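You operate a simulated robot arm through the tools that you are given. There is no shell and no other tool.

Carry out the task below with a simulated robot arm. There is one attempt and no reset: what you move stays moved.

JOB
Put some things from the kit bench away. At the end: the black clip-on gauge from the kit bench is in the kit bench drawer; the blue dust cap from the kit bench is in the kit bench drawer; whatever was shut is shut again. Leave all else as you found it, and nothing knocked over (what rides in a drawer may roll over).

Only the result counts: the job must be done as asked and must still hold three seconds after the hand-in. Knocking over, shifting, dropping, spilling or breaking anything else fails it. Lids that push on must go on centred and level and be pressed home; caps that screw on are set level and turned clockwise until they are tight.

ROBOT AND FRAMES
A 6-joint arm with a two-finger parallel gripper, fixed in place. Base frame: the origin is at the foot of the arm, x ahead of it, y to its left, z up; the work surface is at about z = 850. Units: mm, rad, N and s.
With the tool pointing down near the work surface it reaches from about 260 to 680 mm from the base axis. Its first joint turns from -1.152 to 1.152 rad. Payload 2.9 kg.
The TCP is the grasp point between the finger pads, 30 mm short of the fingertips. In the tool frame z runs along the fingers and y along their closing line. Largest opening 110 mm; finger width 20, thickness 10; the body of the gripper, 48 by 112 mm, starts 55 mm behind the TCP.
Orientation is that of the tool frame in the base frame, as a unit quaternion [x, y, z, w]. With the fingers straight down and closing along the base's y, the tool's x points along the base's -x, its y along +y and its z along -z.

CONTROLS
- The arm moves only by the tool jog_arm. Its argument "motion" is a list of rows, each a list of 7 numbers: the shift along the base's x, y, z in mm, then the turn, a rotation vector about the base's x, y, z in rad, then the finger opening in mm, from 0 to 110. In form: [[tx, ty, tz, rx, ry, rz, gripper], ...]. A call has 1 to 20 rows; each row is the pose to reach, as a shift and turn from the pose commanded when the call began. Each row takes 0.2 s and may step no farther than 50 mm and 0.15 rad from the row before; otherwise, or with a gripper value out of range, the whole call is refused. Where a pose cannot be reached the arm comes as near as it can. A force on the tool above 40 N (or 10 N above the force at the start of the call, whichever is more), or a blocked arm, ends the call early, and 0.2 s more pass. The fingers move at their own pace (about 108 mm/s each) and stop on an object; they squeeze with about 42 N. The grip force told is the motor's: it shows also when the fingers shut on nothing. Time passes only in rows, and 0.2 s behind the last, so rows that repeat a pose let the fingers close. It gives the time, the measured TCP pose, the force on the tool (base axes), the opening and the grip force at its end, in the units of the frame above (readings bear some noise), with the torque about the TCP (base axes, N m) and any sound that the robot's microphone picked up.
- Cameras (640 x 400 px; columns grow to the right, rows downward): "scene" is fixed at [88.1, 451.5, 1374.1]; the picture's right is [-0.57, -0.82, 0.00], its down [-0.55, 0.38, -0.74] and it looks along [0.61, -0.43, -0.67] (base axes); focal length 264 px, centre (320, 200). "wrist" rides on the gripper at [72, 17, -103] in the tool frame; the picture's right is [-0.23, 0.97, 0.00], its down [-0.76, -0.18, -0.62] and it looks along [-0.61, -0.14, 0.78] (tool axes); focal length 222 px, centre (320, 200). There is no depth. A picture from a camera that has moved, and an enlarged one, comes with that camera's place and axes in the base frame and with its lens.
- camera(camera): a new picture of that camera. The clock stands still meanwhile.
- close_up(camera, box): a new picture of the part [left, top, right, bottom] of that camera's present view, enlarged. The clock stands still meanwhile.
- sign_off(): hands the job in; it is judged then, once.

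Nothing tells you positions but the pictures and the camera data. Unless the task says otherwise, let go and move clear before handing in.

The tools are called after "Emit:" as a command line: name --pt "numbers of a row" for each row, then --argument value for the rest, lists and objects as JSON in quotes. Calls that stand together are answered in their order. jog_arm: Moves the arm, as the interface text tells. Its arguments: {"type":"object","properties":{"motion":{"type":"array"}},"required":["motion"]} The other tools are called the same way: camera (camera) takes a picture; close_up (camera, box) takes an enlarged picture of a part of a camera's view; sign_off () hands the job in.

At the start:

```text
t: 0.0
tcp_pos: [351.7, 47.4, 1166.0]
orientation: [0.0, 1.0, 0.0, -0.001]
wrist_force: [-0.1, 0.4, -0.5]
wrist_torque: [0.03, 0.0, -0.03]
gripper_width: 110.1
grip_force: 0.0
```

scene: 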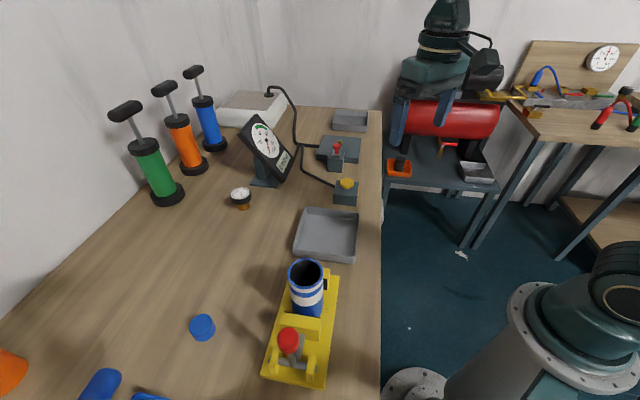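
wrist: 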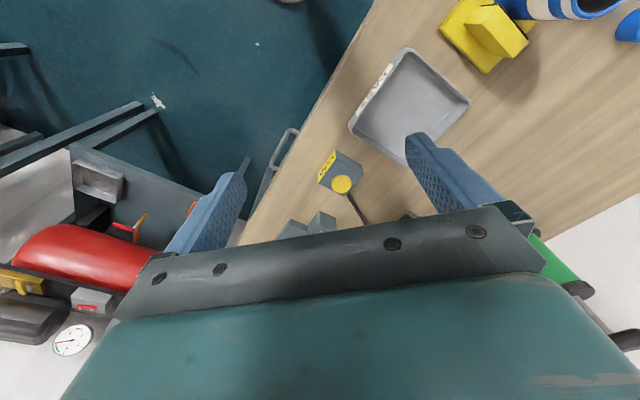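

I see a bench with three pumps, a small dial gauge, a blue cap, a tray, a yellow fixture; a drawer handle seems visible at the front of the bench in the wrist view. I'll take closer looks first.

Emit:
close_up --camera "scene" --box '[180, 100, 400, 240]'

Emit:
close_up --camera "scene" --box '[160, 240, 400, 400]'

Emit:
close_up --camera "scene" --box '[0, 300, 160, 400]'

Emit:
close_up --camera "wrist" --box '[200, 80, 480, 260]'

Emit:
close_up --camera "scene" --box '[370, 30, 640, 220]'

```text
2.86 times, centred on (290, 170) of scene
camera zoom: at [88.1, 451.5, 1374.1], right [-0.57, -0.82, 0.0], down [-0.55, 0.38, -0.74], along [0.61, -0.43, -0.67], focal length 755 px, centre (406, 286)
```

zoom: 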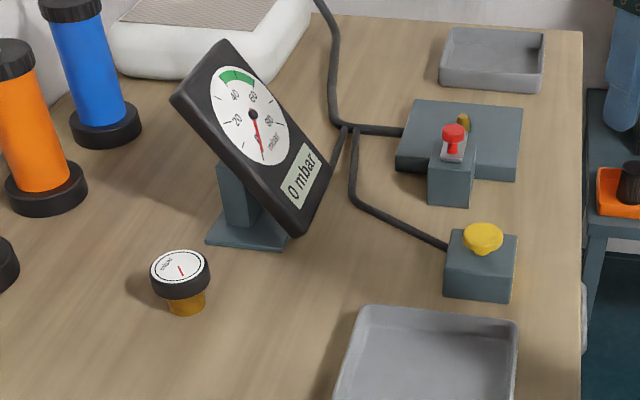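

```text
2.50 times, centred on (280, 320) of scene
camera zoom: at [88.1, 451.5, 1374.1], right [-0.57, -0.82, 0.0], down [-0.55, 0.38, -0.74], along [0.61, -0.43, -0.67], focal length 660 px, centre (420, -100)
```

zoom: 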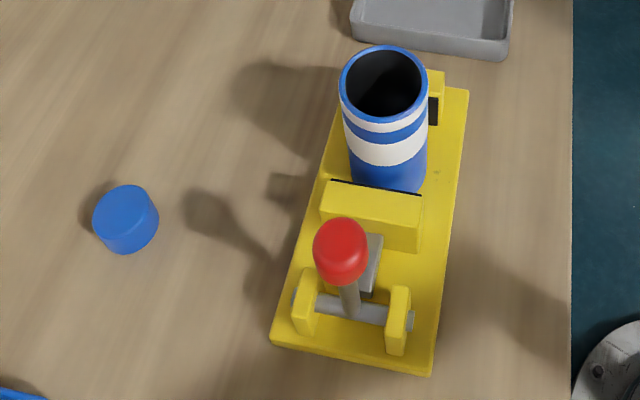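

```text
4.00 times, centred on (80, 350) of scene
camera zoom: at [88.1, 451.5, 1374.1], right [-0.57, -0.82, 0.0], down [-0.55, 0.38, -0.74], along [0.61, -0.43, -0.67], focal length 1056 px, centre (1280, -400)
```

zoom: 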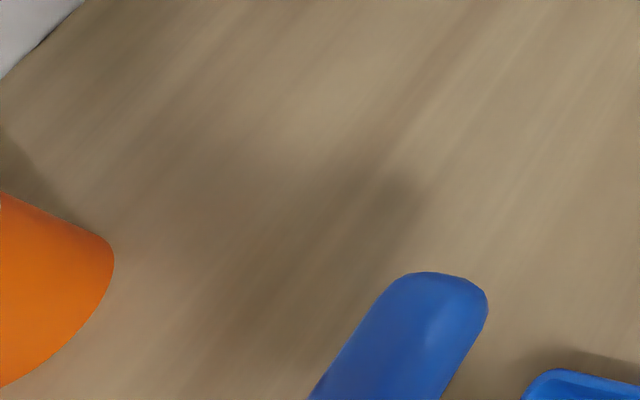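

```text
2.22 times, centred on (340, 170) of wrist
camera zoom: at [278.8, 65.3, 1268.5], right [0.23, 0.97, 0.0], down [0.76, -0.18, 0.62], along [0.61, -0.14, -0.78], focal length 494 px, centre (276, 267)
```

zoom: 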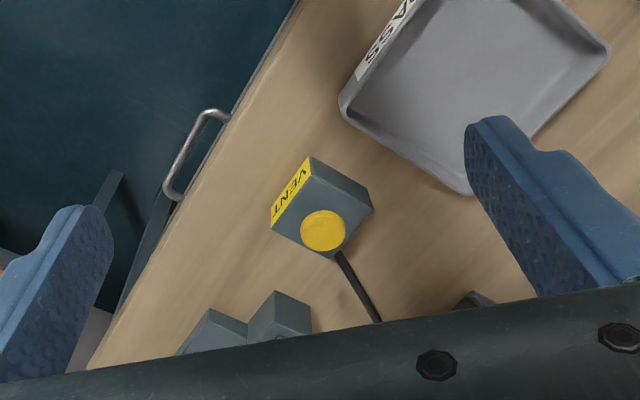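

```text
2.11 times, centred on (505, 125) of scene
camera zoom: at [88.1, 451.5, 1374.1], right [-0.57, -0.82, 0.0], down [-0.55, 0.38, -0.74], along [0.61, -0.43, -0.67], focal length 556 px, centre (-70, 358)
```

zoom: 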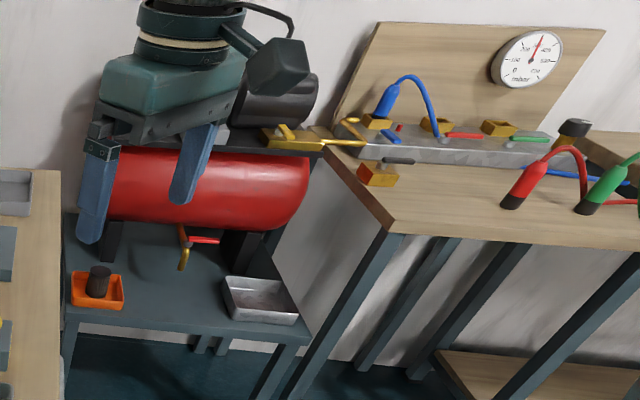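

The front edge of the kit bench seems to run at 45° (x+y≈425), with a drawer handle near (485,-70), the cap near (388,511), and the small gauge near (665,317). I'll swing the wrist camera over the bench for a look at all of it and at the left side.

Emit:
jog_arm --pt "-10 35 5 0 0 0.13 110" --pt "-20 70 10 0 0 0.26 110" --pt "-30 105 15 0 0 0.39 110" --pt "-40 140 20 0 0 0.52 110" --pt "-50 175 25 0 0 0.65 110" --pt "-60 200 30 0 0 0.785 110"

Emit:
camera --camera "wrist"

Emit:
camera --camera "scene"

```text
t: 1.4
tcp_pos: [291.1, 249.1, 1194.3]
orientation: [-0.383, 0.924, -0.001, 0.001]
wrist_force: [0.4, 0.3, 0.3]
wrist_torque: [0.0, 0.01, 0.01]
gripper_width: 109.8
grip_force: 0.1
```

```text
taken
camera wrist: at [227.8, 210.4, 1298.6], right [-0.53, 0.85, 0.0], down [0.66, 0.41, 0.62], along [0.53, 0.33, -0.78], focal length 222 px, centre (320, 200)
```

wrist: 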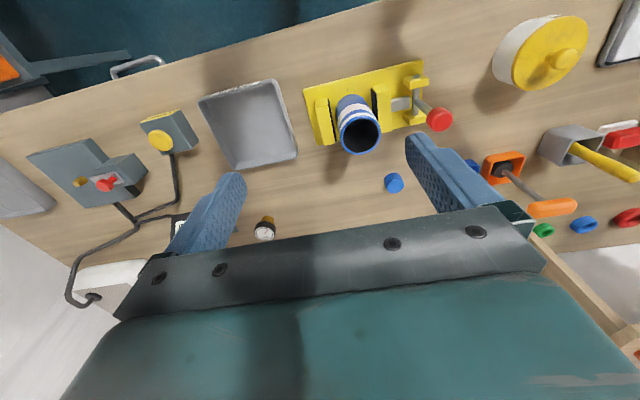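

```text
taken
```

scene: 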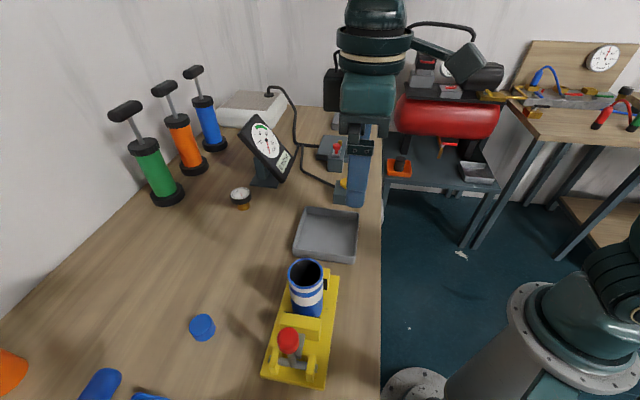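

The wrist view shows more parts on the left of the bench: an orange holder, coloured rings, a reel. I'll zoom in to tell the dust cap and gauge apart from look-alikes.

Emit:
close_up --camera "wrist" --box '[440, 90, 640, 250]'

Emit:
close_up --camera "wrist" --box '[200, 160, 420, 290]'

Emit:
close_up --camera "wrist" --box '[0, 40, 220, 200]'

Emit:
close_up --camera "wrist" --box '[300, 50, 460, 200]'

```text
2.50 times, centred on (540, 170) of wrist
camera zoom: at [227.8, 210.4, 1298.6], right [-0.53, 0.85, 0.0], down [0.66, 0.41, 0.62], along [0.53, 0.33, -0.78], focal length 555 px, centre (-230, 275)
```

zoom: 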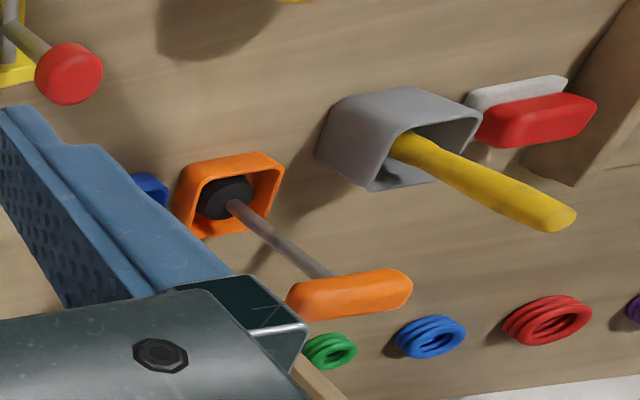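

```text
2.91 times, centred on (310, 225) of wrist
camera zoom: at [227.8, 210.4, 1298.6], right [-0.53, 0.85, 0.0], down [0.66, 0.41, 0.62], along [0.53, 0.33, -0.78], focal length 646 px, centre (349, 127)
```

zoom: 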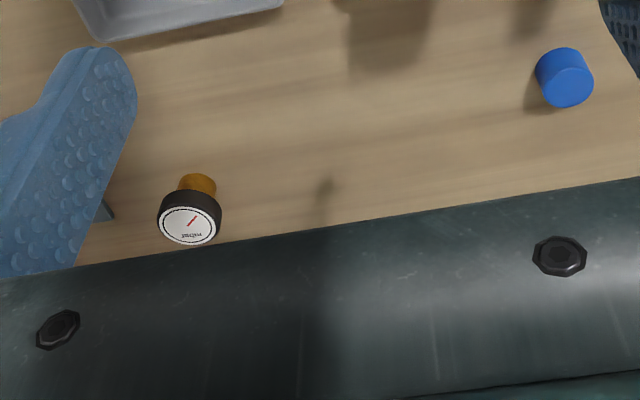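

```text
2.50 times, centred on (110, 120) of wrist
camera zoom: at [227.8, 210.4, 1298.6], right [-0.53, 0.85, 0.0], down [0.66, 0.41, 0.62], along [0.53, 0.33, -0.78], focal length 555 px, centre (845, 400)
```

zoom: 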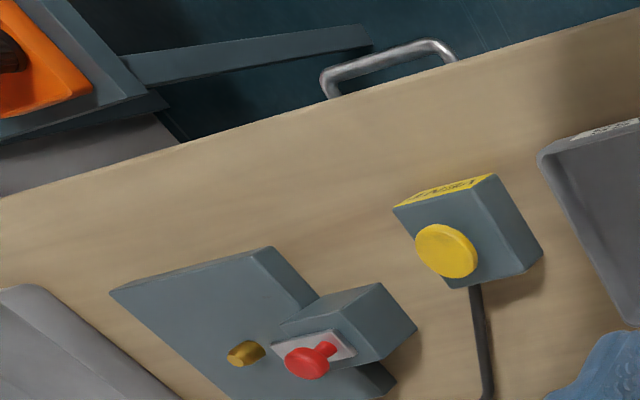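

```text
2.67 times, centred on (380, 125) of wrist
camera zoom: at [227.8, 210.4, 1298.6], right [-0.53, 0.85, 0.0], down [0.66, 0.41, 0.62], along [0.53, 0.33, -0.78], focal length 592 px, centre (160, 400)
```

zoom: 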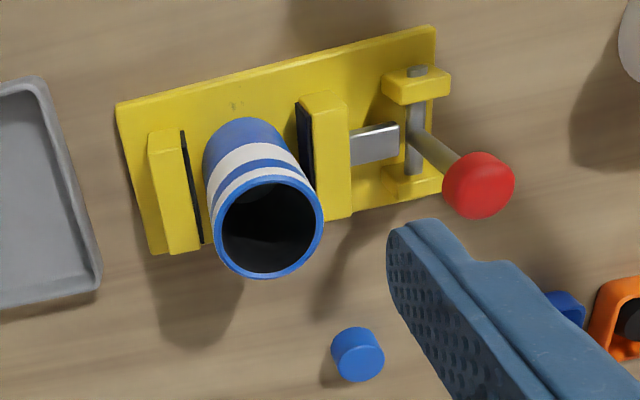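

The gauge is at about (656,314), upright with the dial on top at z≈915. The cap is at (385,512), about 40 mm tall. The drawer handle is roughly at (504,-97,725), with its bar parallel to the bench edge. I'll bring the wrist camera down in front of the drawer to see it properly.

Emit:
jog_arm --pt "11.6 -43.2 -4 0.055 -0.055 0 110" --pt "23.2 -86.4 -8 0.11 -0.11 0 110" --pt "34.8 -129.6 -12 0.165 -0.165 0 110" --pt "46.4 -172.8 -16 0.22 -0.22 0 110" --pt "58 -216 -20 0.275 -0.275 0 110" --pt "69.6 -259.2 -24 0.33 -0.33 0 110" --pt "81.2 -302.4 -28 0.385 -0.385 0 110" --pt "92.8 -345.6 -32 0.44 -0.44 0 110" --pt "104 -389 -36 0.495 -0.495 0 110" --pt "104 -389 -80 0.495 -0.495 0 110" --pt "104 -389 -125 0.495 -0.495 0 110" --pt "104 -389 -170 0.495 -0.495 0 110" --pt "104 -389 -215 0.495 -0.495 0 110" --pt "104 -389 -260 0.495 -0.495 0 110"

Emit:
camera --camera "wrist"

Emit:
camera --camera "scene"

```text
t: 4.4
tcp_pos: [396.0, -142.4, 933.8]
orientation: [-0.36, 0.868, 0.131, 0.317]
wrist_force: [-0.3, 0.4, 0.9]
wrist_torque: [-0.03, 0.02, 0.0]
gripper_width: 109.7
grip_force: 0.0
```

```text
taken
camera wrist: at [297.7, -216.6, 966.8], right [-0.57, 0.81, 0.15], down [0.25, 0.0, 0.97], along [0.78, 0.58, -0.21], focal length 222 px, centre (320, 200)
```

wrist: 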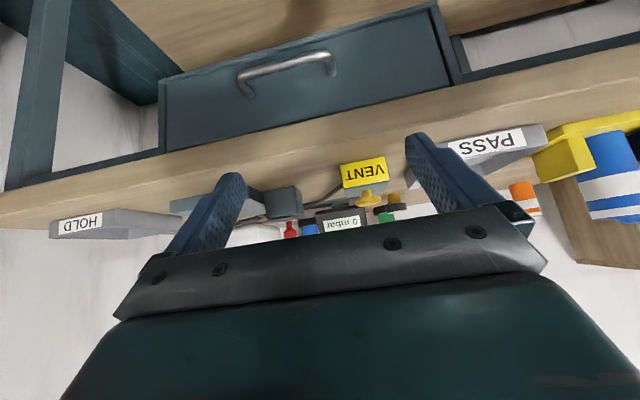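

```text
taken
```

scene: 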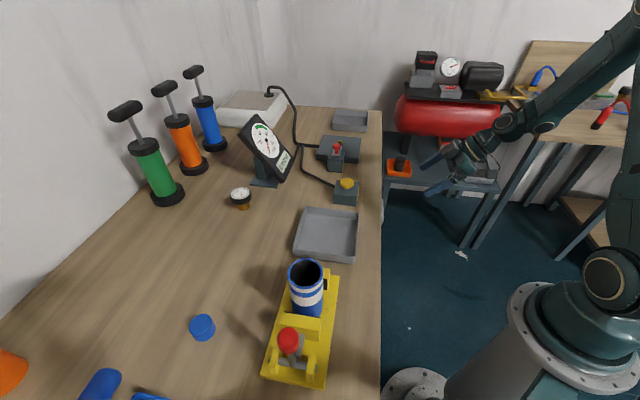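

I have a clear view of the drawer front and its bow handle now. I'll zoom in to measure it.

Emit:
close_up --camera "wrist" --box '[140, 0, 300, 120]'

Emit:
close_up --camera "wrist" --box '[140, 0, 480, 212]'

```text
3.33 times, centred on (220, 60) of wrist
camera zoom: at [297.7, -216.6, 966.8], right [-0.57, 0.81, 0.15], down [0.25, 0.0, 0.97], along [0.78, 0.58, -0.21], focal length 740 px, centre (653, 667)
```

zoom: 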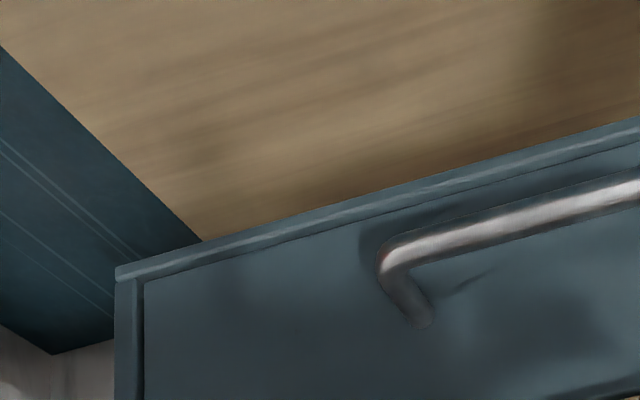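

```text
1.88 times, centred on (310, 106) of wrist
camera zoom: at [297.7, -216.6, 966.8], right [-0.57, 0.81, 0.15], down [0.25, 0.0, 0.97], along [0.78, 0.58, -0.21], focal length 418 px, centre (339, 377)
```

zoom: 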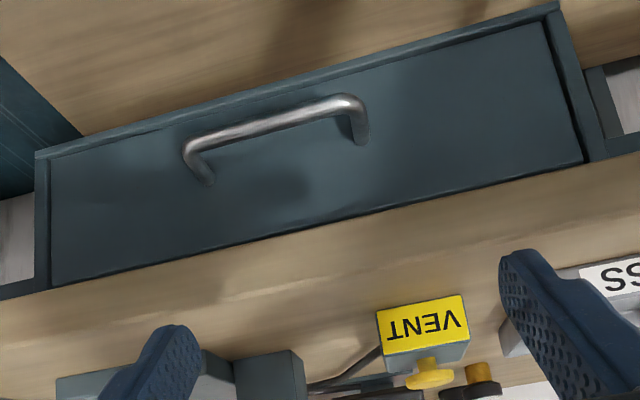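

The bar of the handle triangulates to (499,-92,741), 115 mm long, standing about 35 mm out from the drawer front. The front spans roughly z 672–810 and 400 mm wide. I'll reorient the gripper so that it closes across the bar: level the tool first, then yaw.

Emit:
jog_arm --pt "5.2 -5.2 6 -0.099 0.099 0 90" --pt "10.4 -10.4 12 -0.198 0.198 0 80" --pt "15.6 -15.6 18 -0.297 0.297 0 70" --pt "20.8 -20.8 24 -0.396 0.396 0 50" --pt "26.2 -26.2 30 -0.495 0.495 0 40"

```text
t: 5.6
tcp_pos: [421.7, -167.8, 964.7]
orientation: [-0.382, 0.924, 0.0, 0.0]
wrist_force: [-0.1, 0.0, 0.7]
wrist_torque: [0.02, 0.02, -0.02]
gripper_width: 39.8
grip_force: 0.0
```

The tool is level again. Next I'll yaw by -90° so the fingers close along the drawer's pull direction.

Emit:
jog_arm --pt "0 0 0 0 0 -0.145 40" --pt "0 0 0 0 0 -0.29 40" --pt "0 0 0 0 0 -0.435 40" --pt "0 0 0 0 0 -0.58 40" --pt "0 0 0 0 0 -0.725 40" --pt "0 0 0 0 0 -0.87 40" --pt "0 0 0 0 0 -1.015 40" --pt "0 0 0 0 0 -1.16 40" --pt "0 0 0 0 0 -1.305 40" --pt "0 0 0 0 0 -1.45 40" --pt "0 0 0 0 0 -1.5708 40"

```text
t: 8.0
tcp_pos: [421.3, -166.6, 964.9]
orientation: [0.384, 0.923, 0.0, 0.0]
wrist_force: [0.5, -0.6, 0.4]
wrist_torque: [0.03, 0.01, 0.02]
gripper_width: 40.0
grip_force: 0.1
```

Emit:
jog_arm --pt "0 0 -10 0.1029 -0.1029 0 40" --pt "0 0 -25 0.2058 -0.2058 0 40" --pt "0 0 -50 0.3087 -0.3087 0 40" --pt "0 0 -80 0.4116 -0.4116 0 40" --pt "0 0 -110 0.5145 -0.5145 0 40" --pt "0 0 -140 0.6173 -0.6173 0 40" --pt "15 15 -160 0.6173 -0.6173 0 40" --pt "30.8 30.1 -170 0.6173 -0.6173 0 40"

Emit:
camera --camera "wrist"

Emit:
camera --camera "scene"

```text
t: 9.8
tcp_pos: [453.6, -137.9, 795.8]
orientation: [0.347, 0.837, 0.391, 0.163]
wrist_force: [0.4, -0.3, -0.3]
wrist_torque: [-0.02, 0.0, 0.0]
gripper_width: 39.7
grip_force: 0.0
```

```text
taken
camera wrist: at [353.1, -134.6, 875.3], right [0.6, 0.28, 0.75], down [0.12, -0.96, 0.26], along [0.79, -0.07, -0.61], focal length 222 px, centre (320, 200)
```

wrist: 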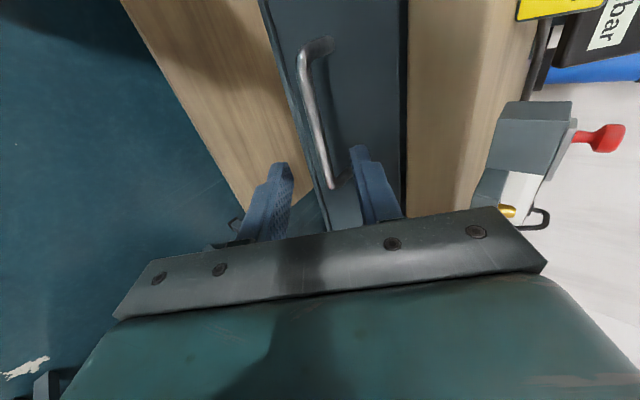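

```text
taken
```

scene: 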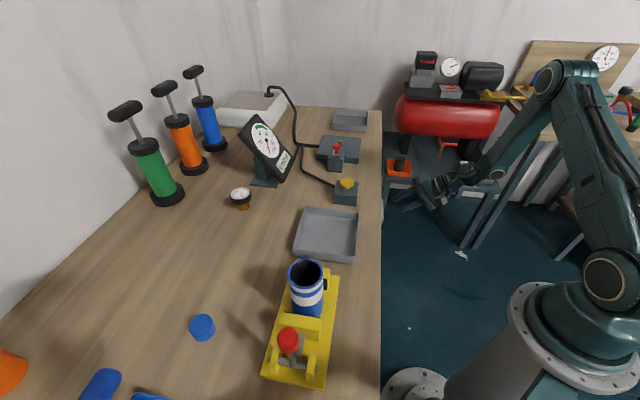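

The bar sits right on the tool axis in the wrist view, matching my estimate to about 2 mm. I'll advance onto it and close.

Emit:
jog_arm --pt "9.5 9.5 -11.25 0 0 0 40" --pt "19 19 -22.5 0 0 0 40" --pt "28.5 28.5 -33.75 0 0 0 40" --pt "37.9 37.9 -45 0 0 0 40"

Emit:
camera --camera "wrist"

```text
t: 10.8
tcp_pos: [490.5, -99.6, 749.6]
orientation: [0.347, 0.837, 0.39, 0.162]
wrist_force: [0.0, -0.3, 0.7]
wrist_torque: [0.0, 0.0, 0.03]
gripper_width: 40.0
grip_force: 0.0
```

```text
taken
camera wrist: at [390.9, -96.4, 829.4], right [0.6, 0.28, 0.75], down [0.12, -0.96, 0.26], along [0.79, -0.07, -0.61], focal length 222 px, centre (320, 200)
```

wrist: 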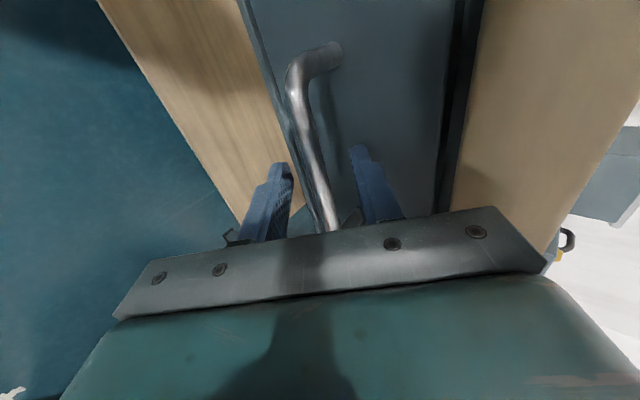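

Emit:
close_up --camera "wrist" --box '[240, 120, 400, 240]'

```text
3.33 times, centred on (320, 180) of wrist
camera zoom: at [390.9, -96.4, 829.4], right [0.6, 0.28, 0.75], down [0.12, -0.96, 0.26], along [0.79, -0.07, -0.61], focal length 740 px, centre (320, 267)
```

zoom: 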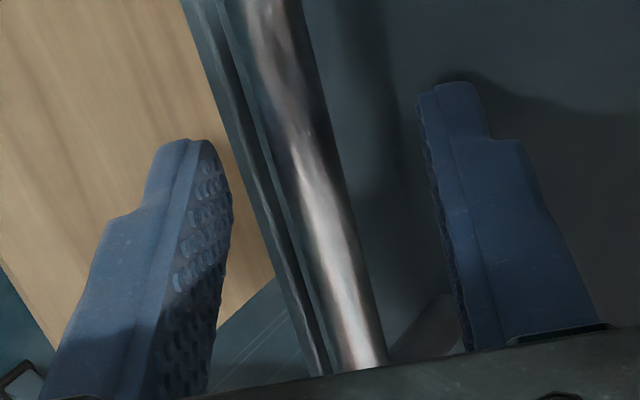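

Emit:
jog_arm --pt "-0.9 -0.9 -1.5 0 0 0 25" --pt "-0.9 -0.9 -1.5 0 0 0 0" --pt "-0.9 -0.9 -1.5 0 0 0 0" --pt "-0.9 -0.9 -1.5 0 0 0 0"

```text
t: 11.8
tcp_pos: [490.0, -100.0, 749.6]
orientation: [0.346, 0.837, 0.391, 0.163]
wrist_force: [-0.2, 2.9, 13.6]
wrist_torque: [0.08, -0.19, 0.4]
gripper_width: 11.5
grip_force: 45.0
```

The bar is gripped at 11.5 mm. I'll pull the drawer along -n gently.

Emit:
jog_arm --pt "-7 -7 0 0 0 0 0" --pt "-14 -14 0 0 0 0 0" --pt "-21 -21 0 0 0 0 0" --pt "-28 -28 0 0 0 0 0" --pt "-35 -35 0 0 0 0 0" --pt "-42 -42 0 0 0 0 0"

Emit:
camera --camera "scene"

```text
t: 13.2
tcp_pos: [449.0, -142.1, 749.4]
orientation: [0.347, 0.837, 0.392, 0.162]
wrist_force: [-5.4, 6.3, 16.1]
wrist_torque: [0.13, -0.17, 0.56]
gripper_width: 11.6
grip_force: 45.0
```

```text
taken
```

scene: 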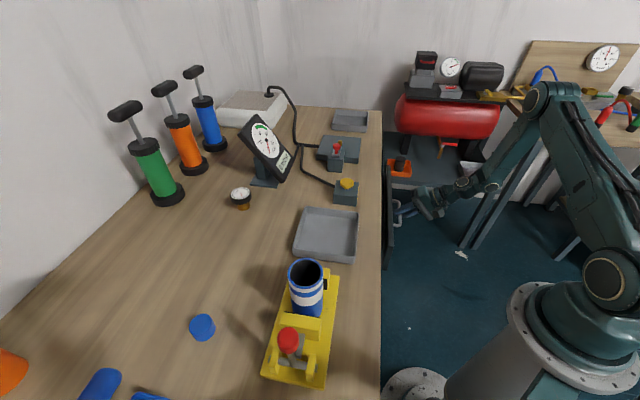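

The drawer is sliding out with low force. I'll keep pulling in small steps.

Emit:
jog_arm --pt "-8 -8 0 0 0 0 0" --pt "-16 -16 0 0 0 0 0" --pt "-24 -24 0 0 0 0 0" --pt "-32 -32 0 0 0 0 0" --pt "-40 -40 0 0 0 0 0" --pt "-48 -48 0 0 0 0 0" --pt "-56 -56 0 0 0 0 0" --pt "-64 -64 0 0 0 0 0" --pt "-72 -72 0 0 0 0 0"

Emit:
camera --camera "scene"

Emit:
camera --camera "wrist"

```text
t: 15.2
tcp_pos: [376.5, -213.2, 749.2]
orientation: [0.347, 0.837, 0.391, 0.161]
wrist_force: [-1.8, 3.8, 10.0]
wrist_torque: [-0.63, -0.83, -0.74]
gripper_width: 11.5
grip_force: 45.0
```

```text
taken
```

scene: 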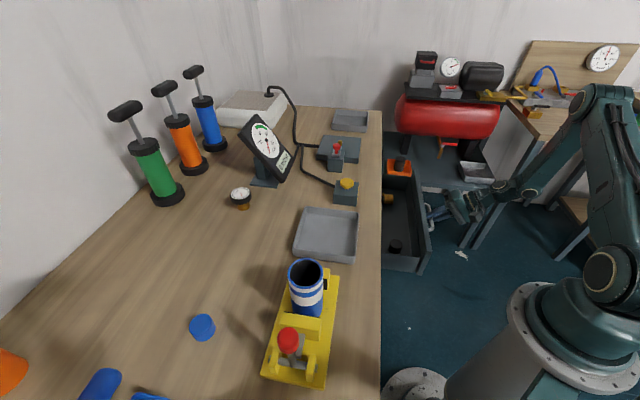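

```text
taken
camera wrist: at [276.5, -210.2, 828.7], right [0.6, 0.28, 0.75], down [0.12, -0.96, 0.26], along [0.79, -0.07, -0.61], focal length 222 px, centre (320, 200)
```

wrist: 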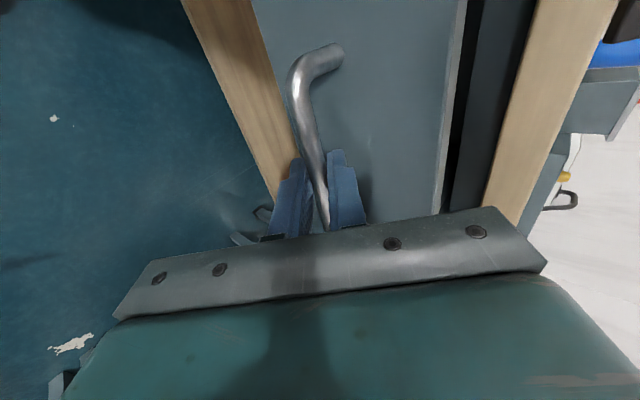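

Emit:
close_up --camera "scene" --box '[370, 150, 450, 290]'

```text
2.86 times, centred on (410, 220) of scene
camera zoom: at [87.9, 451.6, 1374.1], right [-0.57, -0.82, 0.0], down [-0.55, 0.38, -0.74], along [0.61, -0.43, -0.67], focal length 755 px, centre (63, 143)
```

zoom: 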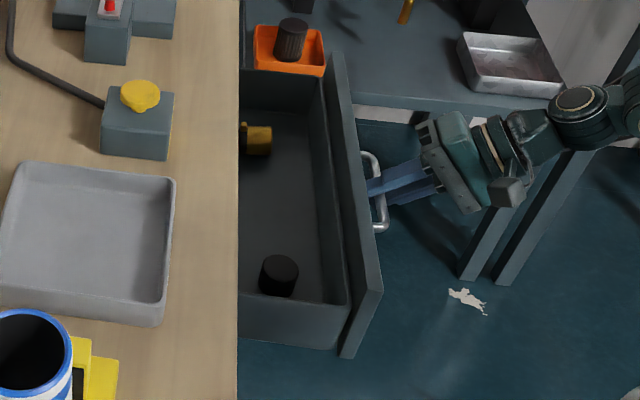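

The drawer is open about 160 mm, and it already holds a black cylinder and a brass piece. I'll open it a little more for clearance.

Emit:
jog_arm --pt "-7 -7 0 0 0 0 0" --pt "-14 -14 0 0 0 0 0" --pt "-21 -21 0 0 0 0 0" --pt "-28 -28 0 0 0 0 0" --pt "-35 -35 0 0 0 0 0"

Emit:
close_up --camera "scene" --box '[370, 150, 450, 290]'

```text
t: 16.4
tcp_pos: [341.2, -249.2, 748.5]
orientation: [0.348, 0.837, 0.39, 0.163]
wrist_force: [3.2, -3.4, 6.9]
wrist_torque: [-0.11, -0.2, 0.36]
gripper_width: 11.7
grip_force: 45.1
```

```text
2.86 times, centred on (410, 220) of scene
camera zoom: at [88.1, 451.5, 1374.1], right [-0.57, -0.82, 0.0], down [-0.55, 0.38, -0.74], along [0.61, -0.43, -0.67], focal length 755 px, centre (63, 143)
```

zoom: 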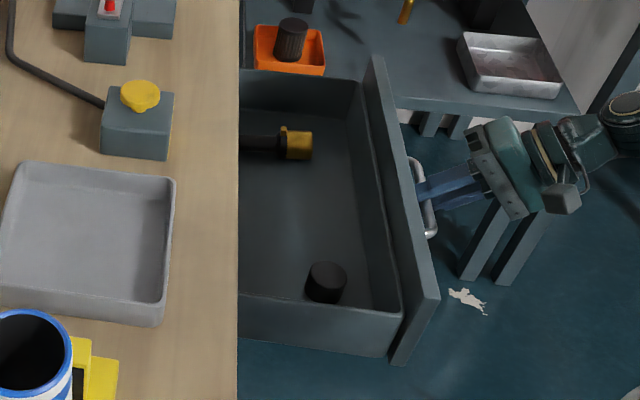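

The drawer is open about 210 mm, with clear floor between the black cylinder and the brass-headed tool. I'll release the handle and back off along the tool axis.

Emit:
jog_arm --pt "0 0 0 0 0 0 40" --pt "0 0 0 0 0 0 40" --pt "-5.5 -5.5 6.5 0 0 0 40" --pt "-11 -11 13 0 0 0 40" --pt "-17.3 -17.3 20.6 0 0 0 40"

Emit:
camera --camera "wrist"

```text
t: 17.6
tcp_pos: [341.4, -255.1, 765.3]
orientation: [0.347, 0.837, 0.39, 0.162]
wrist_force: [0.0, 0.1, -0.3]
wrist_torque: [-0.02, 0.0, 0.0]
gripper_width: 39.7
grip_force: 0.0
out of reach, approached as far as the arm can: row 3, 4, 5
```

```text
taken
camera wrist: at [242.0, -251.6, 845.2], right [0.6, 0.28, 0.75], down [0.12, -0.96, 0.26], along [0.79, -0.07, -0.61], focal length 222 px, centre (320, 200)
```

wrist: 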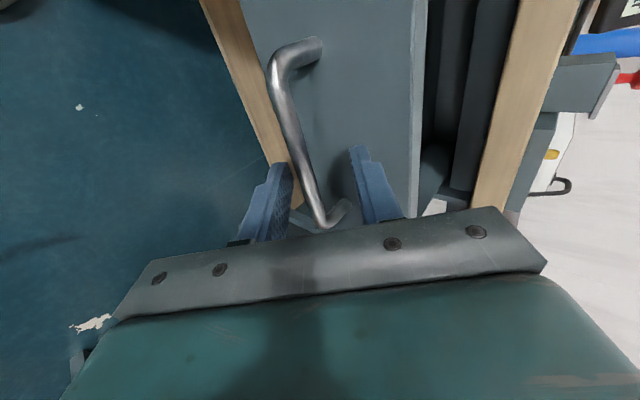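

Joint 1 is at its limit here, so the retreat stopped short with the bar just at the fingertips. I'll open slightly and lift straight up to clear the handle.

Emit:
jog_arm --pt "0 0 0 0 0 0 50" --pt "0 0 8 0 0 0 50" --pt "0 0 16 0 0 0 50" --pt "0 0 26 0 0 0 50"

```text
t: 18.6
tcp_pos: [342.8, -254.9, 791.4]
orientation: [0.347, 0.837, 0.391, 0.161]
wrist_force: [-0.5, 0.5, 0.3]
wrist_torque: [0.01, 0.01, -0.03]
gripper_width: 49.9
grip_force: 0.0
```

The fingers are clear of the handle. Next I'll rise and level the tool.

Emit:
jog_arm --pt "0 0 40 0 0 0 50" --pt "0 0 80 0 0 0 60" --pt "0 0 120 -0.1029 0.1029 0 80" --pt "5 10 160 -0.2058 0.2058 0 90" --pt "10 20 200 -0.3087 0.3087 0 100" --pt "15 30 240 -0.4116 0.4116 0 100" --pt "20 40 280 -0.5145 0.5145 0 100" --pt "25 50 310 -0.6173 0.6173 0 100"

Emit:
camera --camera "wrist"

Emit:
close_up --camera "scene" --box '[370, 150, 450, 290]'

```text
t: 20.4
tcp_pos: [366.9, -204.3, 1101.7]
orientation: [0.382, 0.924, -0.001, 0.0]
wrist_force: [-0.4, 0.6, -0.3]
wrist_torque: [-0.02, -0.02, 0.02]
gripper_width: 100.1
grip_force: 0.1
```

```text
taken
camera wrist: at [327.7, -140.5, 1205.4], right [0.85, 0.53, 0.0], down [0.41, -0.66, 0.62], along [0.33, -0.53, -0.78], focal length 222 px, centre (320, 200)
```

wrist: 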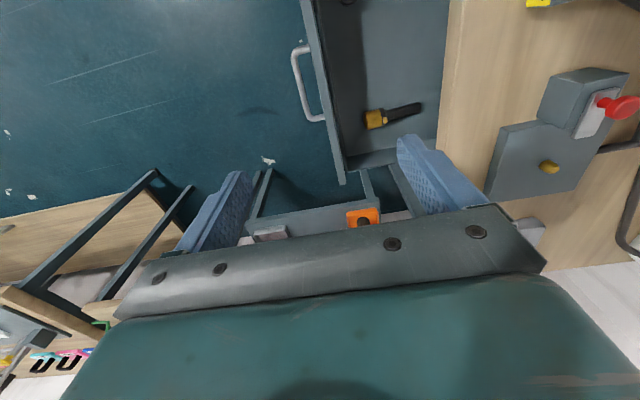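

```text
2.86 times, centred on (410, 220) of scene
camera zoom: at [88.1, 451.5, 1374.1], right [-0.57, -0.82, 0.0], down [-0.55, 0.38, -0.74], along [0.61, -0.43, -0.67], focal length 755 px, centre (63, 143)
```

zoom: 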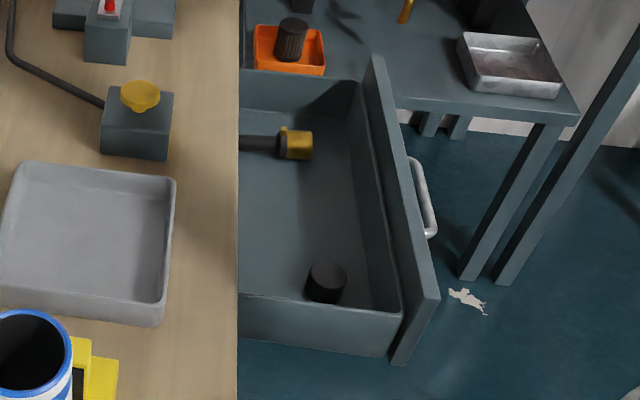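

The drawer stays open and the handle is clear. I'll swing up and over the bench for a closer view of the gauge.

Emit:
jog_arm --pt "15.9 39.4 -4 0 0 0.1027 100" --pt "31.8 78.8 -8 0 0 0.2053 100" --pt "47.7 118.2 -12 0 0 0.308 100" --pt "63.6 157.6 -16 0 0 0.4107 100" --pt "79.5 197 -20 0 0 0.5133 100" --pt "95.4 236.4 -24 0 0 0.616 100" --pt "111.3 275.8 -28 0 0 0.7187 100" --pt "127.2 315.2 -32 0 0 0.8213 100" --pt "143.1 354.6 -36 0 0 0.924 100" --pt "159 394 -40 0 0 1.0267 100" --pt "175 433.4 -45 0 0 1.1293 100" --pt "191 472.8 -50 0 0 1.232 100"

Emit:
camera --camera "wrist"

Emit:
camera --camera "scene"

```text
t: 23.0
tcp_pos: [559.6, 267.7, 1053.6]
orientation: [-0.223, 0.975, 0.0, 0.001]
wrist_force: [0.1, -0.3, -0.2]
wrist_torque: [-0.02, -0.05, 0.01]
gripper_width: 99.8
grip_force: 0.0
```

```text
taken
camera wrist: at [486.0, 252.1, 1156.9], right [-0.22, 0.98, 0.0], down [0.76, 0.17, 0.62], along [0.61, 0.14, -0.78], focal length 222 px, centre (320, 200)
```

wrist: 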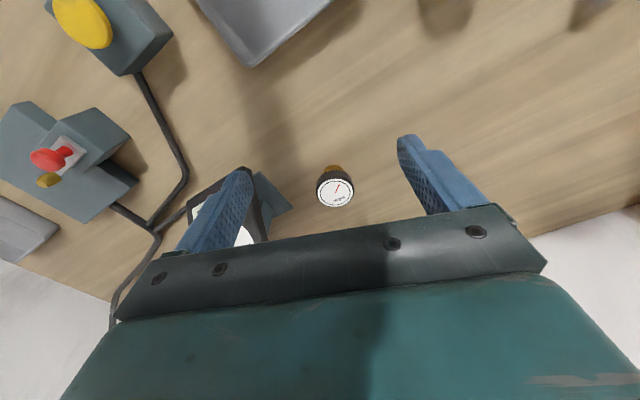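

```text
taken
```

scene: 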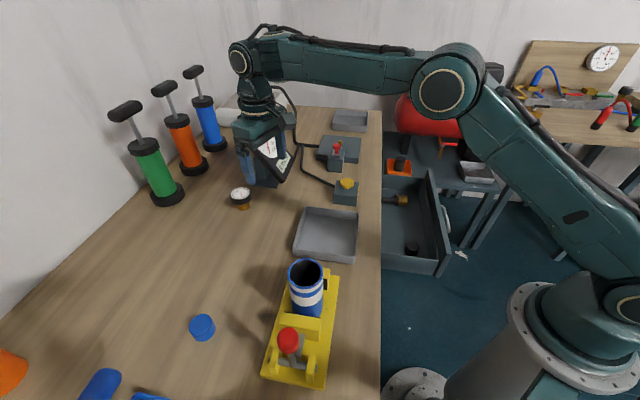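

Emit:
close_up --camera "wrist" --box '[270, 130, 400, 230]'

Emit:
close_up --camera "wrist" --box '[140, 110, 340, 260]'

Emit:
close_up --camera "scene" --box '[200, 100, 320, 220]'

```text
4.00 times, centred on (335, 180) of wrist
camera zoom: at [486.0, 252.1, 1156.9], right [-0.22, 0.98, 0.0], down [0.76, 0.17, 0.62], along [0.61, 0.14, -0.78], focal length 888 px, centre (260, 280)
```

zoom: 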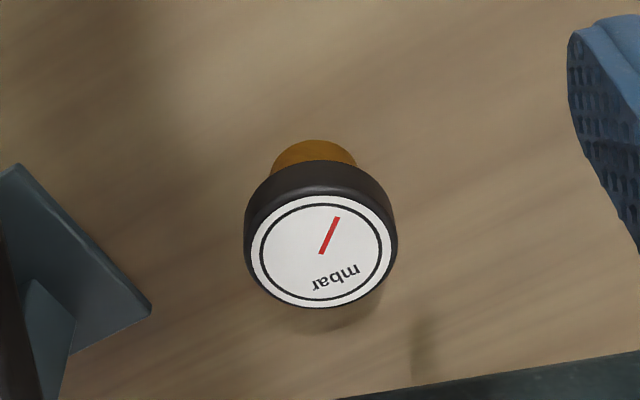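

```text
2.67 times, centred on (240, 185) of wrist
camera zoom: at [486.0, 252.1, 1156.9], right [-0.22, 0.98, 0.0], down [0.76, 0.17, 0.62], along [0.61, 0.14, -0.78], focal length 592 px, centre (533, 240)
```

zoom: 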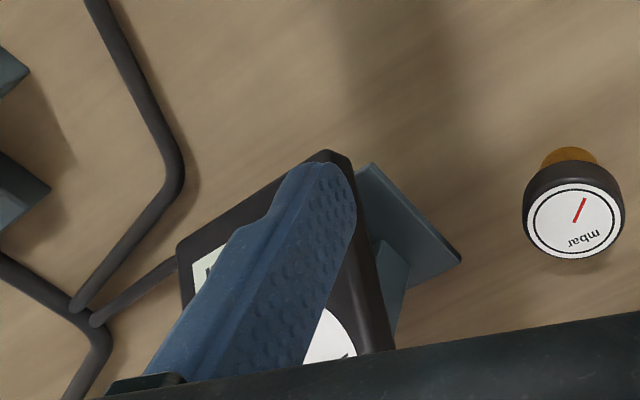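

```text
3.33 times, centred on (260, 160) of scene
camera zoom: at [88.1, 451.4, 1374.1], right [-0.57, -0.82, 0.0], down [-0.55, 0.38, -0.74], along [0.61, -0.43, -0.67], focal length 880 px, centre (520, 333)
```

zoom: 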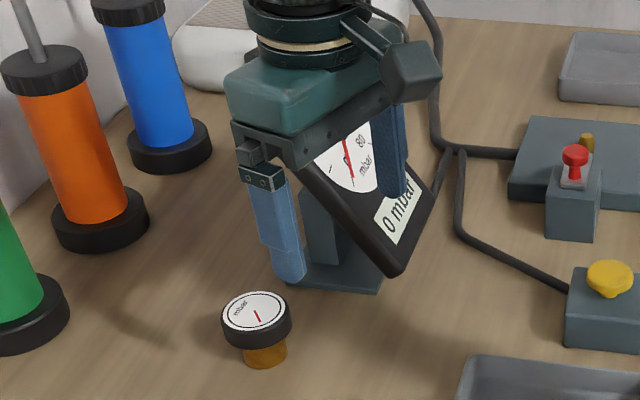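

The gauge is refined to (663.5,313.5), head 54 mm across, with its top at z≈906 and clear space around it. It's beyond straight-down reach, so I'll tilt the tool 0.45 rad outward and come in along the tool axis.

Emit:
jog_arm --pt "20.1 8.6 -25.9 0.0486 -0.1015 0 100" --pt "40.2 17.2 -51.8 0.0972 -0.203 0 100" --pt "60.3 25.8 -77.7 0.1458 -0.3044 0 100" --pt "80.4 34.5 -103.6 0.1944 -0.4059 0 100"

Emit:
camera --camera "wrist"

Emit:
close_up --camera "scene" --box '[200, 100, 320, 220]'

```text
t: 24.0
tcp_pos: [640.0, 303.1, 948.0]
orientation: [-0.217, 0.95, 0.05, 0.219]
wrist_force: [0.1, 0.0, 0.0]
wrist_torque: [0.02, 0.0, -0.01]
gripper_width: 99.9
grip_force: 0.0
```

```text
taken
camera wrist: at [533.0, 271.1, 1009.6], right [-0.24, 0.97, 0.1], down [0.45, 0.02, 0.89], along [0.86, 0.26, -0.44], focal length 222 px, centre (320, 200)
```

wrist: 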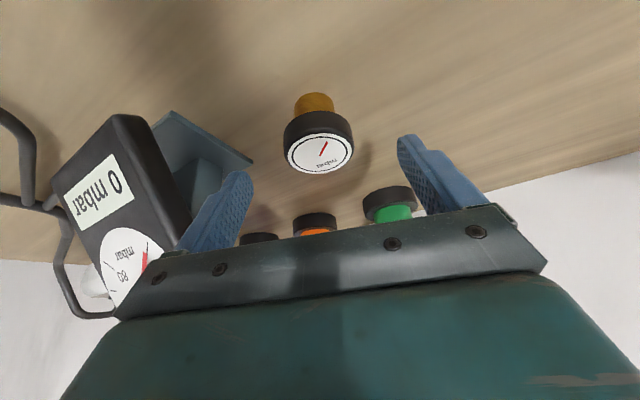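

```text
3.33 times, centred on (260, 160) of scene
camera zoom: at [88.1, 451.5, 1374.1], right [-0.57, -0.82, 0.0], down [-0.55, 0.38, -0.74], along [0.61, -0.43, -0.67], focal length 880 px, centre (520, 333)
```

zoom: 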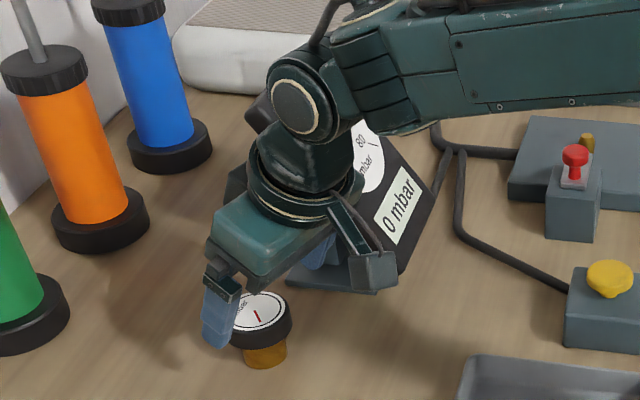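

The dial centre matches the predicted spot in the wrist view to within a pixel or two. I'll advance along the tool axis and check before closing.

Emit:
jog_arm --pt "5.9 2.6 -13.2 0 0 0 100" --pt "11.8 5.2 -26.5 0 0 0 100" --pt "17.6 7.9 -39.7 0 0 0 100" --pt "23.5 10.5 -53 0 0 0 100"

Emit:
camera --camera "wrist"

Emit:
close_up --camera "scene" --box '[200, 100, 320, 220]'

```text
t: 25.0
tcp_pos: [662.5, 311.9, 895.3]
orientation: [-0.216, 0.951, 0.049, 0.217]
wrist_force: [-0.3, -1.1, -0.7]
wrist_torque: [0.04, -0.04, -0.05]
gripper_width: 100.2
grip_force: 0.1
```

```text
taken
camera wrist: at [555.6, 281.0, 957.0], right [-0.24, 0.97, 0.1], down [0.45, 0.02, 0.89], along [0.86, 0.26, -0.44], focal length 222 px, centre (320, 200)
```

wrist: 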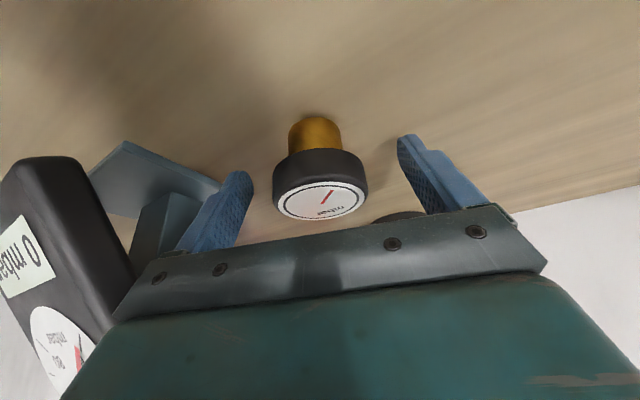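

```text
3.33 times, centred on (260, 160) of scene
camera zoom: at [88.1, 451.4, 1374.1], right [-0.57, -0.82, 0.0], down [-0.55, 0.38, -0.74], along [0.61, -0.43, -0.67], focal length 880 px, centre (520, 333)
```

zoom: 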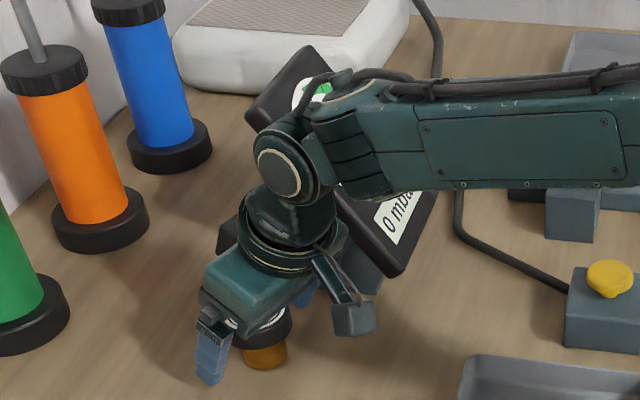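

The head is centred between the fingers. Closing.

Emit:
jog_arm --pt "0 0 0 0 0 0 60" --pt "0 0 0 0 0 0 40" --pt "0 0 0 0 0 0 20" --pt "0 0 0 0 0 0 20"

Emit:
camera --camera "wrist"

```text
t: 26.0
tcp_pos: [662.6, 313.0, 896.1]
orientation: [-0.216, 0.951, 0.049, 0.217]
wrist_force: [-0.3, -0.4, 0.6]
wrist_torque: [0.02, -0.03, 0.01]
gripper_width: 54.6
grip_force: 41.9
```

```text
taken
camera wrist: at [555.5, 281.1, 957.3], right [-0.24, 0.97, 0.1], down [0.45, 0.02, 0.89], along [0.86, 0.26, -0.44], focal length 222 px, centre (320, 200)
```

wrist: 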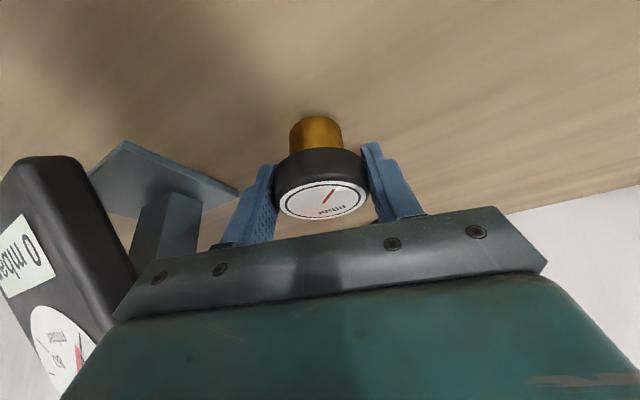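

The gauge is held at 54.6 mm. I'll lift it straight up, then back inward.

Emit:
jog_arm --pt "0 0 15 0 0 0 20" --pt "0 0 45 0 0 0 20" --pt "-12 -6 80 0 0 0 20" --pt "-27 -13 115 0 0 0 20" --pt "-42 -20 145 0 0 0 20" --pt "-54 -26 165 0 0 0 20"

Emit:
camera --camera "wrist"

Emit:
camera --camera "scene"

```text
t: 27.4
tcp_pos: [607.0, 289.8, 1059.1]
orientation: [-0.217, 0.951, 0.05, 0.217]
wrist_force: [0.0, -0.1, -1.0]
wrist_torque: [-0.05, 0.02, -0.02]
gripper_width: 54.8
grip_force: 41.7
```

```text
taken
camera wrist: at [499.5, 257.7, 1120.7], right [-0.24, 0.97, 0.1], down [0.45, 0.02, 0.89], along [0.86, 0.26, -0.44], focal length 222 px, centre (320, 200)
```

wrist: 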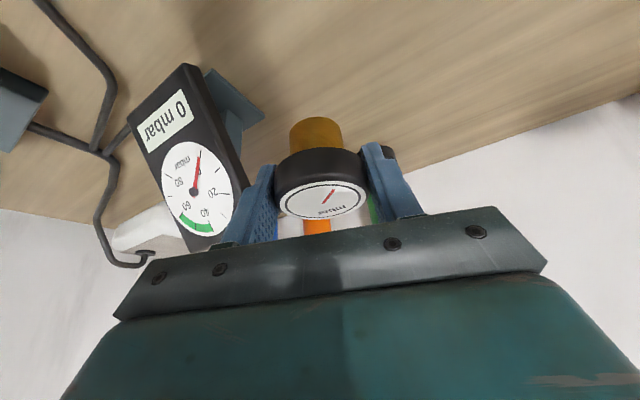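

```text
taken
```

scene: 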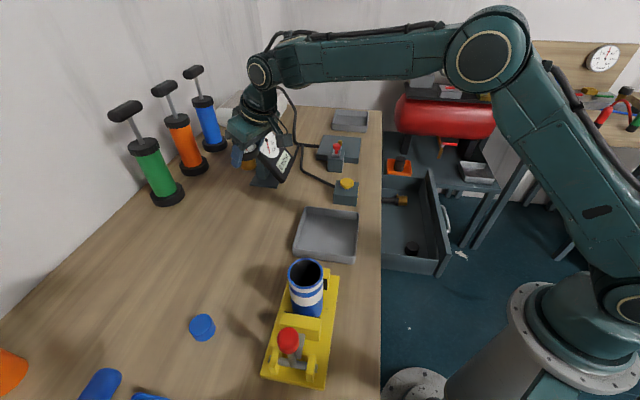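

The gauge is lifted. I'll carry it over to above the drawer's clear middle (s≈465, d≈215, i.e. about (481,-177)). I'll rotate the whole grasp about vertical so the gauge stays upright.

Emit:
jog_arm --pt "-10.5 -38.9 0 0 0 -0.1027 20" --pt "-21 -77.8 0 0 0 -0.2053 20" --pt "-31.5 -116.7 0 0 0 -0.308 20" --pt "-42 -155.6 0 0 0 -0.4107 20" --pt "-52.5 -194.5 0 0 0 -0.5133 20" --pt "-63 -233.4 0 0 0 -0.616 20" --pt "-73.5 -272.3 -5 0 0 -0.7187 20" --pt "-84 -311.2 -10 0 0 -0.8213 20" --pt "-94.5 -350.1 -15 0 0 -0.924 20" --pt "-105 -389 -20 0 0 -1.0267 20" --pt "-115.5 -427.9 -25 0 0 -1.1293 20" --pt "-126 -466.8 -30 0 0 -1.232 20"

Emit:
camera --camera "wrist"

Emit:
camera --camera "scene"

```text
t: 30.0
tcp_pos: [481.2, -179.6, 1030.0]
orientation: [0.374, 0.9, -0.085, 0.207]
wrist_force: [0.0, 0.8, -0.2]
wrist_torque: [0.03, 0.01, -0.01]
gripper_width: 54.6
grip_force: 41.6
```

```text
taken
camera wrist: at [416.4, -89.4, 1091.2], right [0.83, 0.54, 0.1], down [0.17, -0.42, 0.89], along [0.53, -0.73, -0.44], focal length 222 px, centre (320, 200)
```

wrist: 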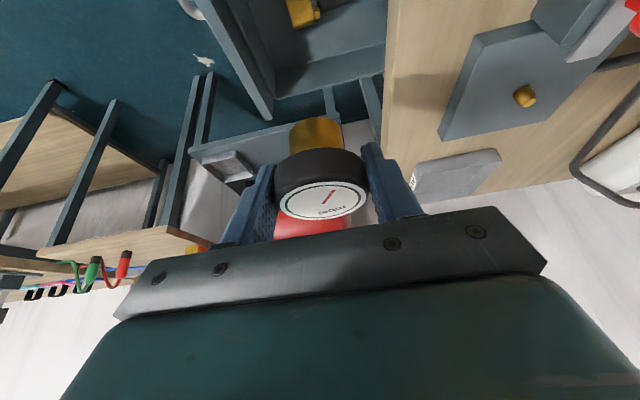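

```text
taken
```

scene: 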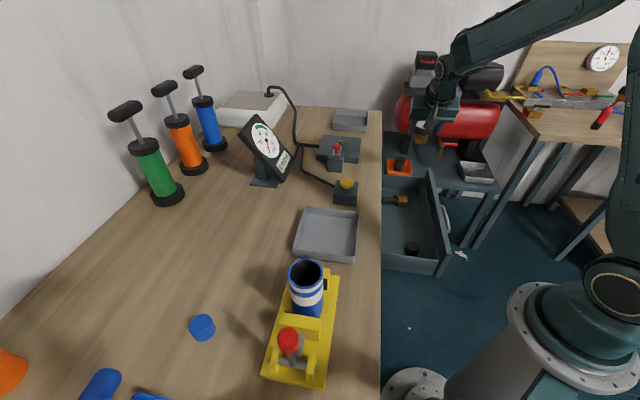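

The gauge is above the drawer. I'll descend in stages.

Emit:
jog_arm --pt "0 0 -40 0 0 0 20" --pt "0 0 -80 0 0 0 20" --pt "0 0 -120 0 0 0 20" --pt "0 0 -160 0 0 0 20" --pt "0 0 -200 0 0 0 20"

Emit:
camera --camera "wrist"

Emit:
close_up --camera "scene" --box '[350, 130, 490, 290]'

```text
t: 31.2
tcp_pos: [482.4, -179.8, 829.3]
orientation: [0.374, 0.9, -0.086, 0.207]
wrist_force: [-1.2, -1.0, -0.9]
wrist_torque: [-0.02, 0.0, -0.01]
gripper_width: 54.7
grip_force: 41.7
```

```text
taken
camera wrist: at [415.6, -88.6, 889.6], right [0.83, 0.54, 0.1], down [0.17, -0.42, 0.89], along [0.53, -0.73, -0.44], focal length 222 px, centre (320, 200)
```

wrist: 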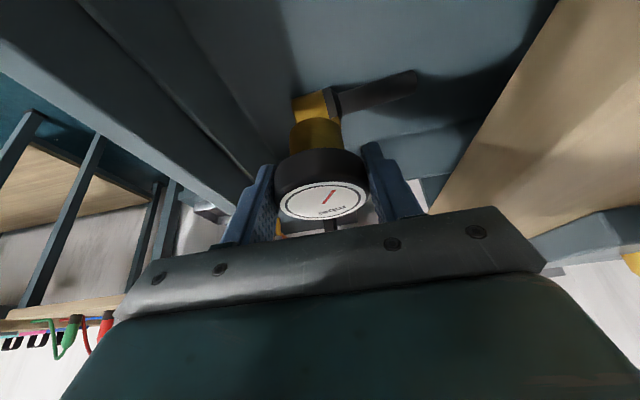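

```text
2.50 times, centred on (420, 210) of scene
camera zoom: at [88.1, 451.4, 1374.1], right [-0.57, -0.82, 0.0], down [-0.55, 0.38, -0.74], along [0.61, -0.43, -0.67], focal length 660 px, centre (70, 175)
```

zoom: 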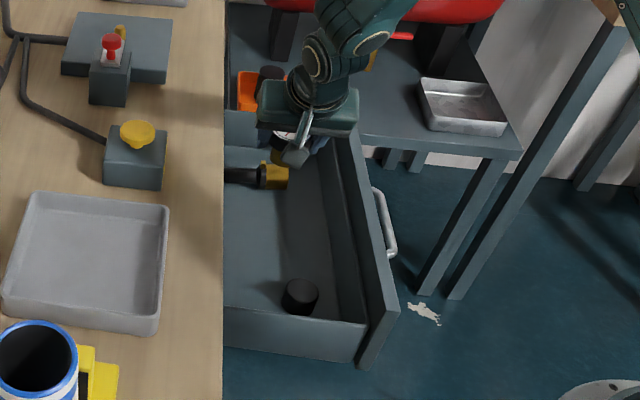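

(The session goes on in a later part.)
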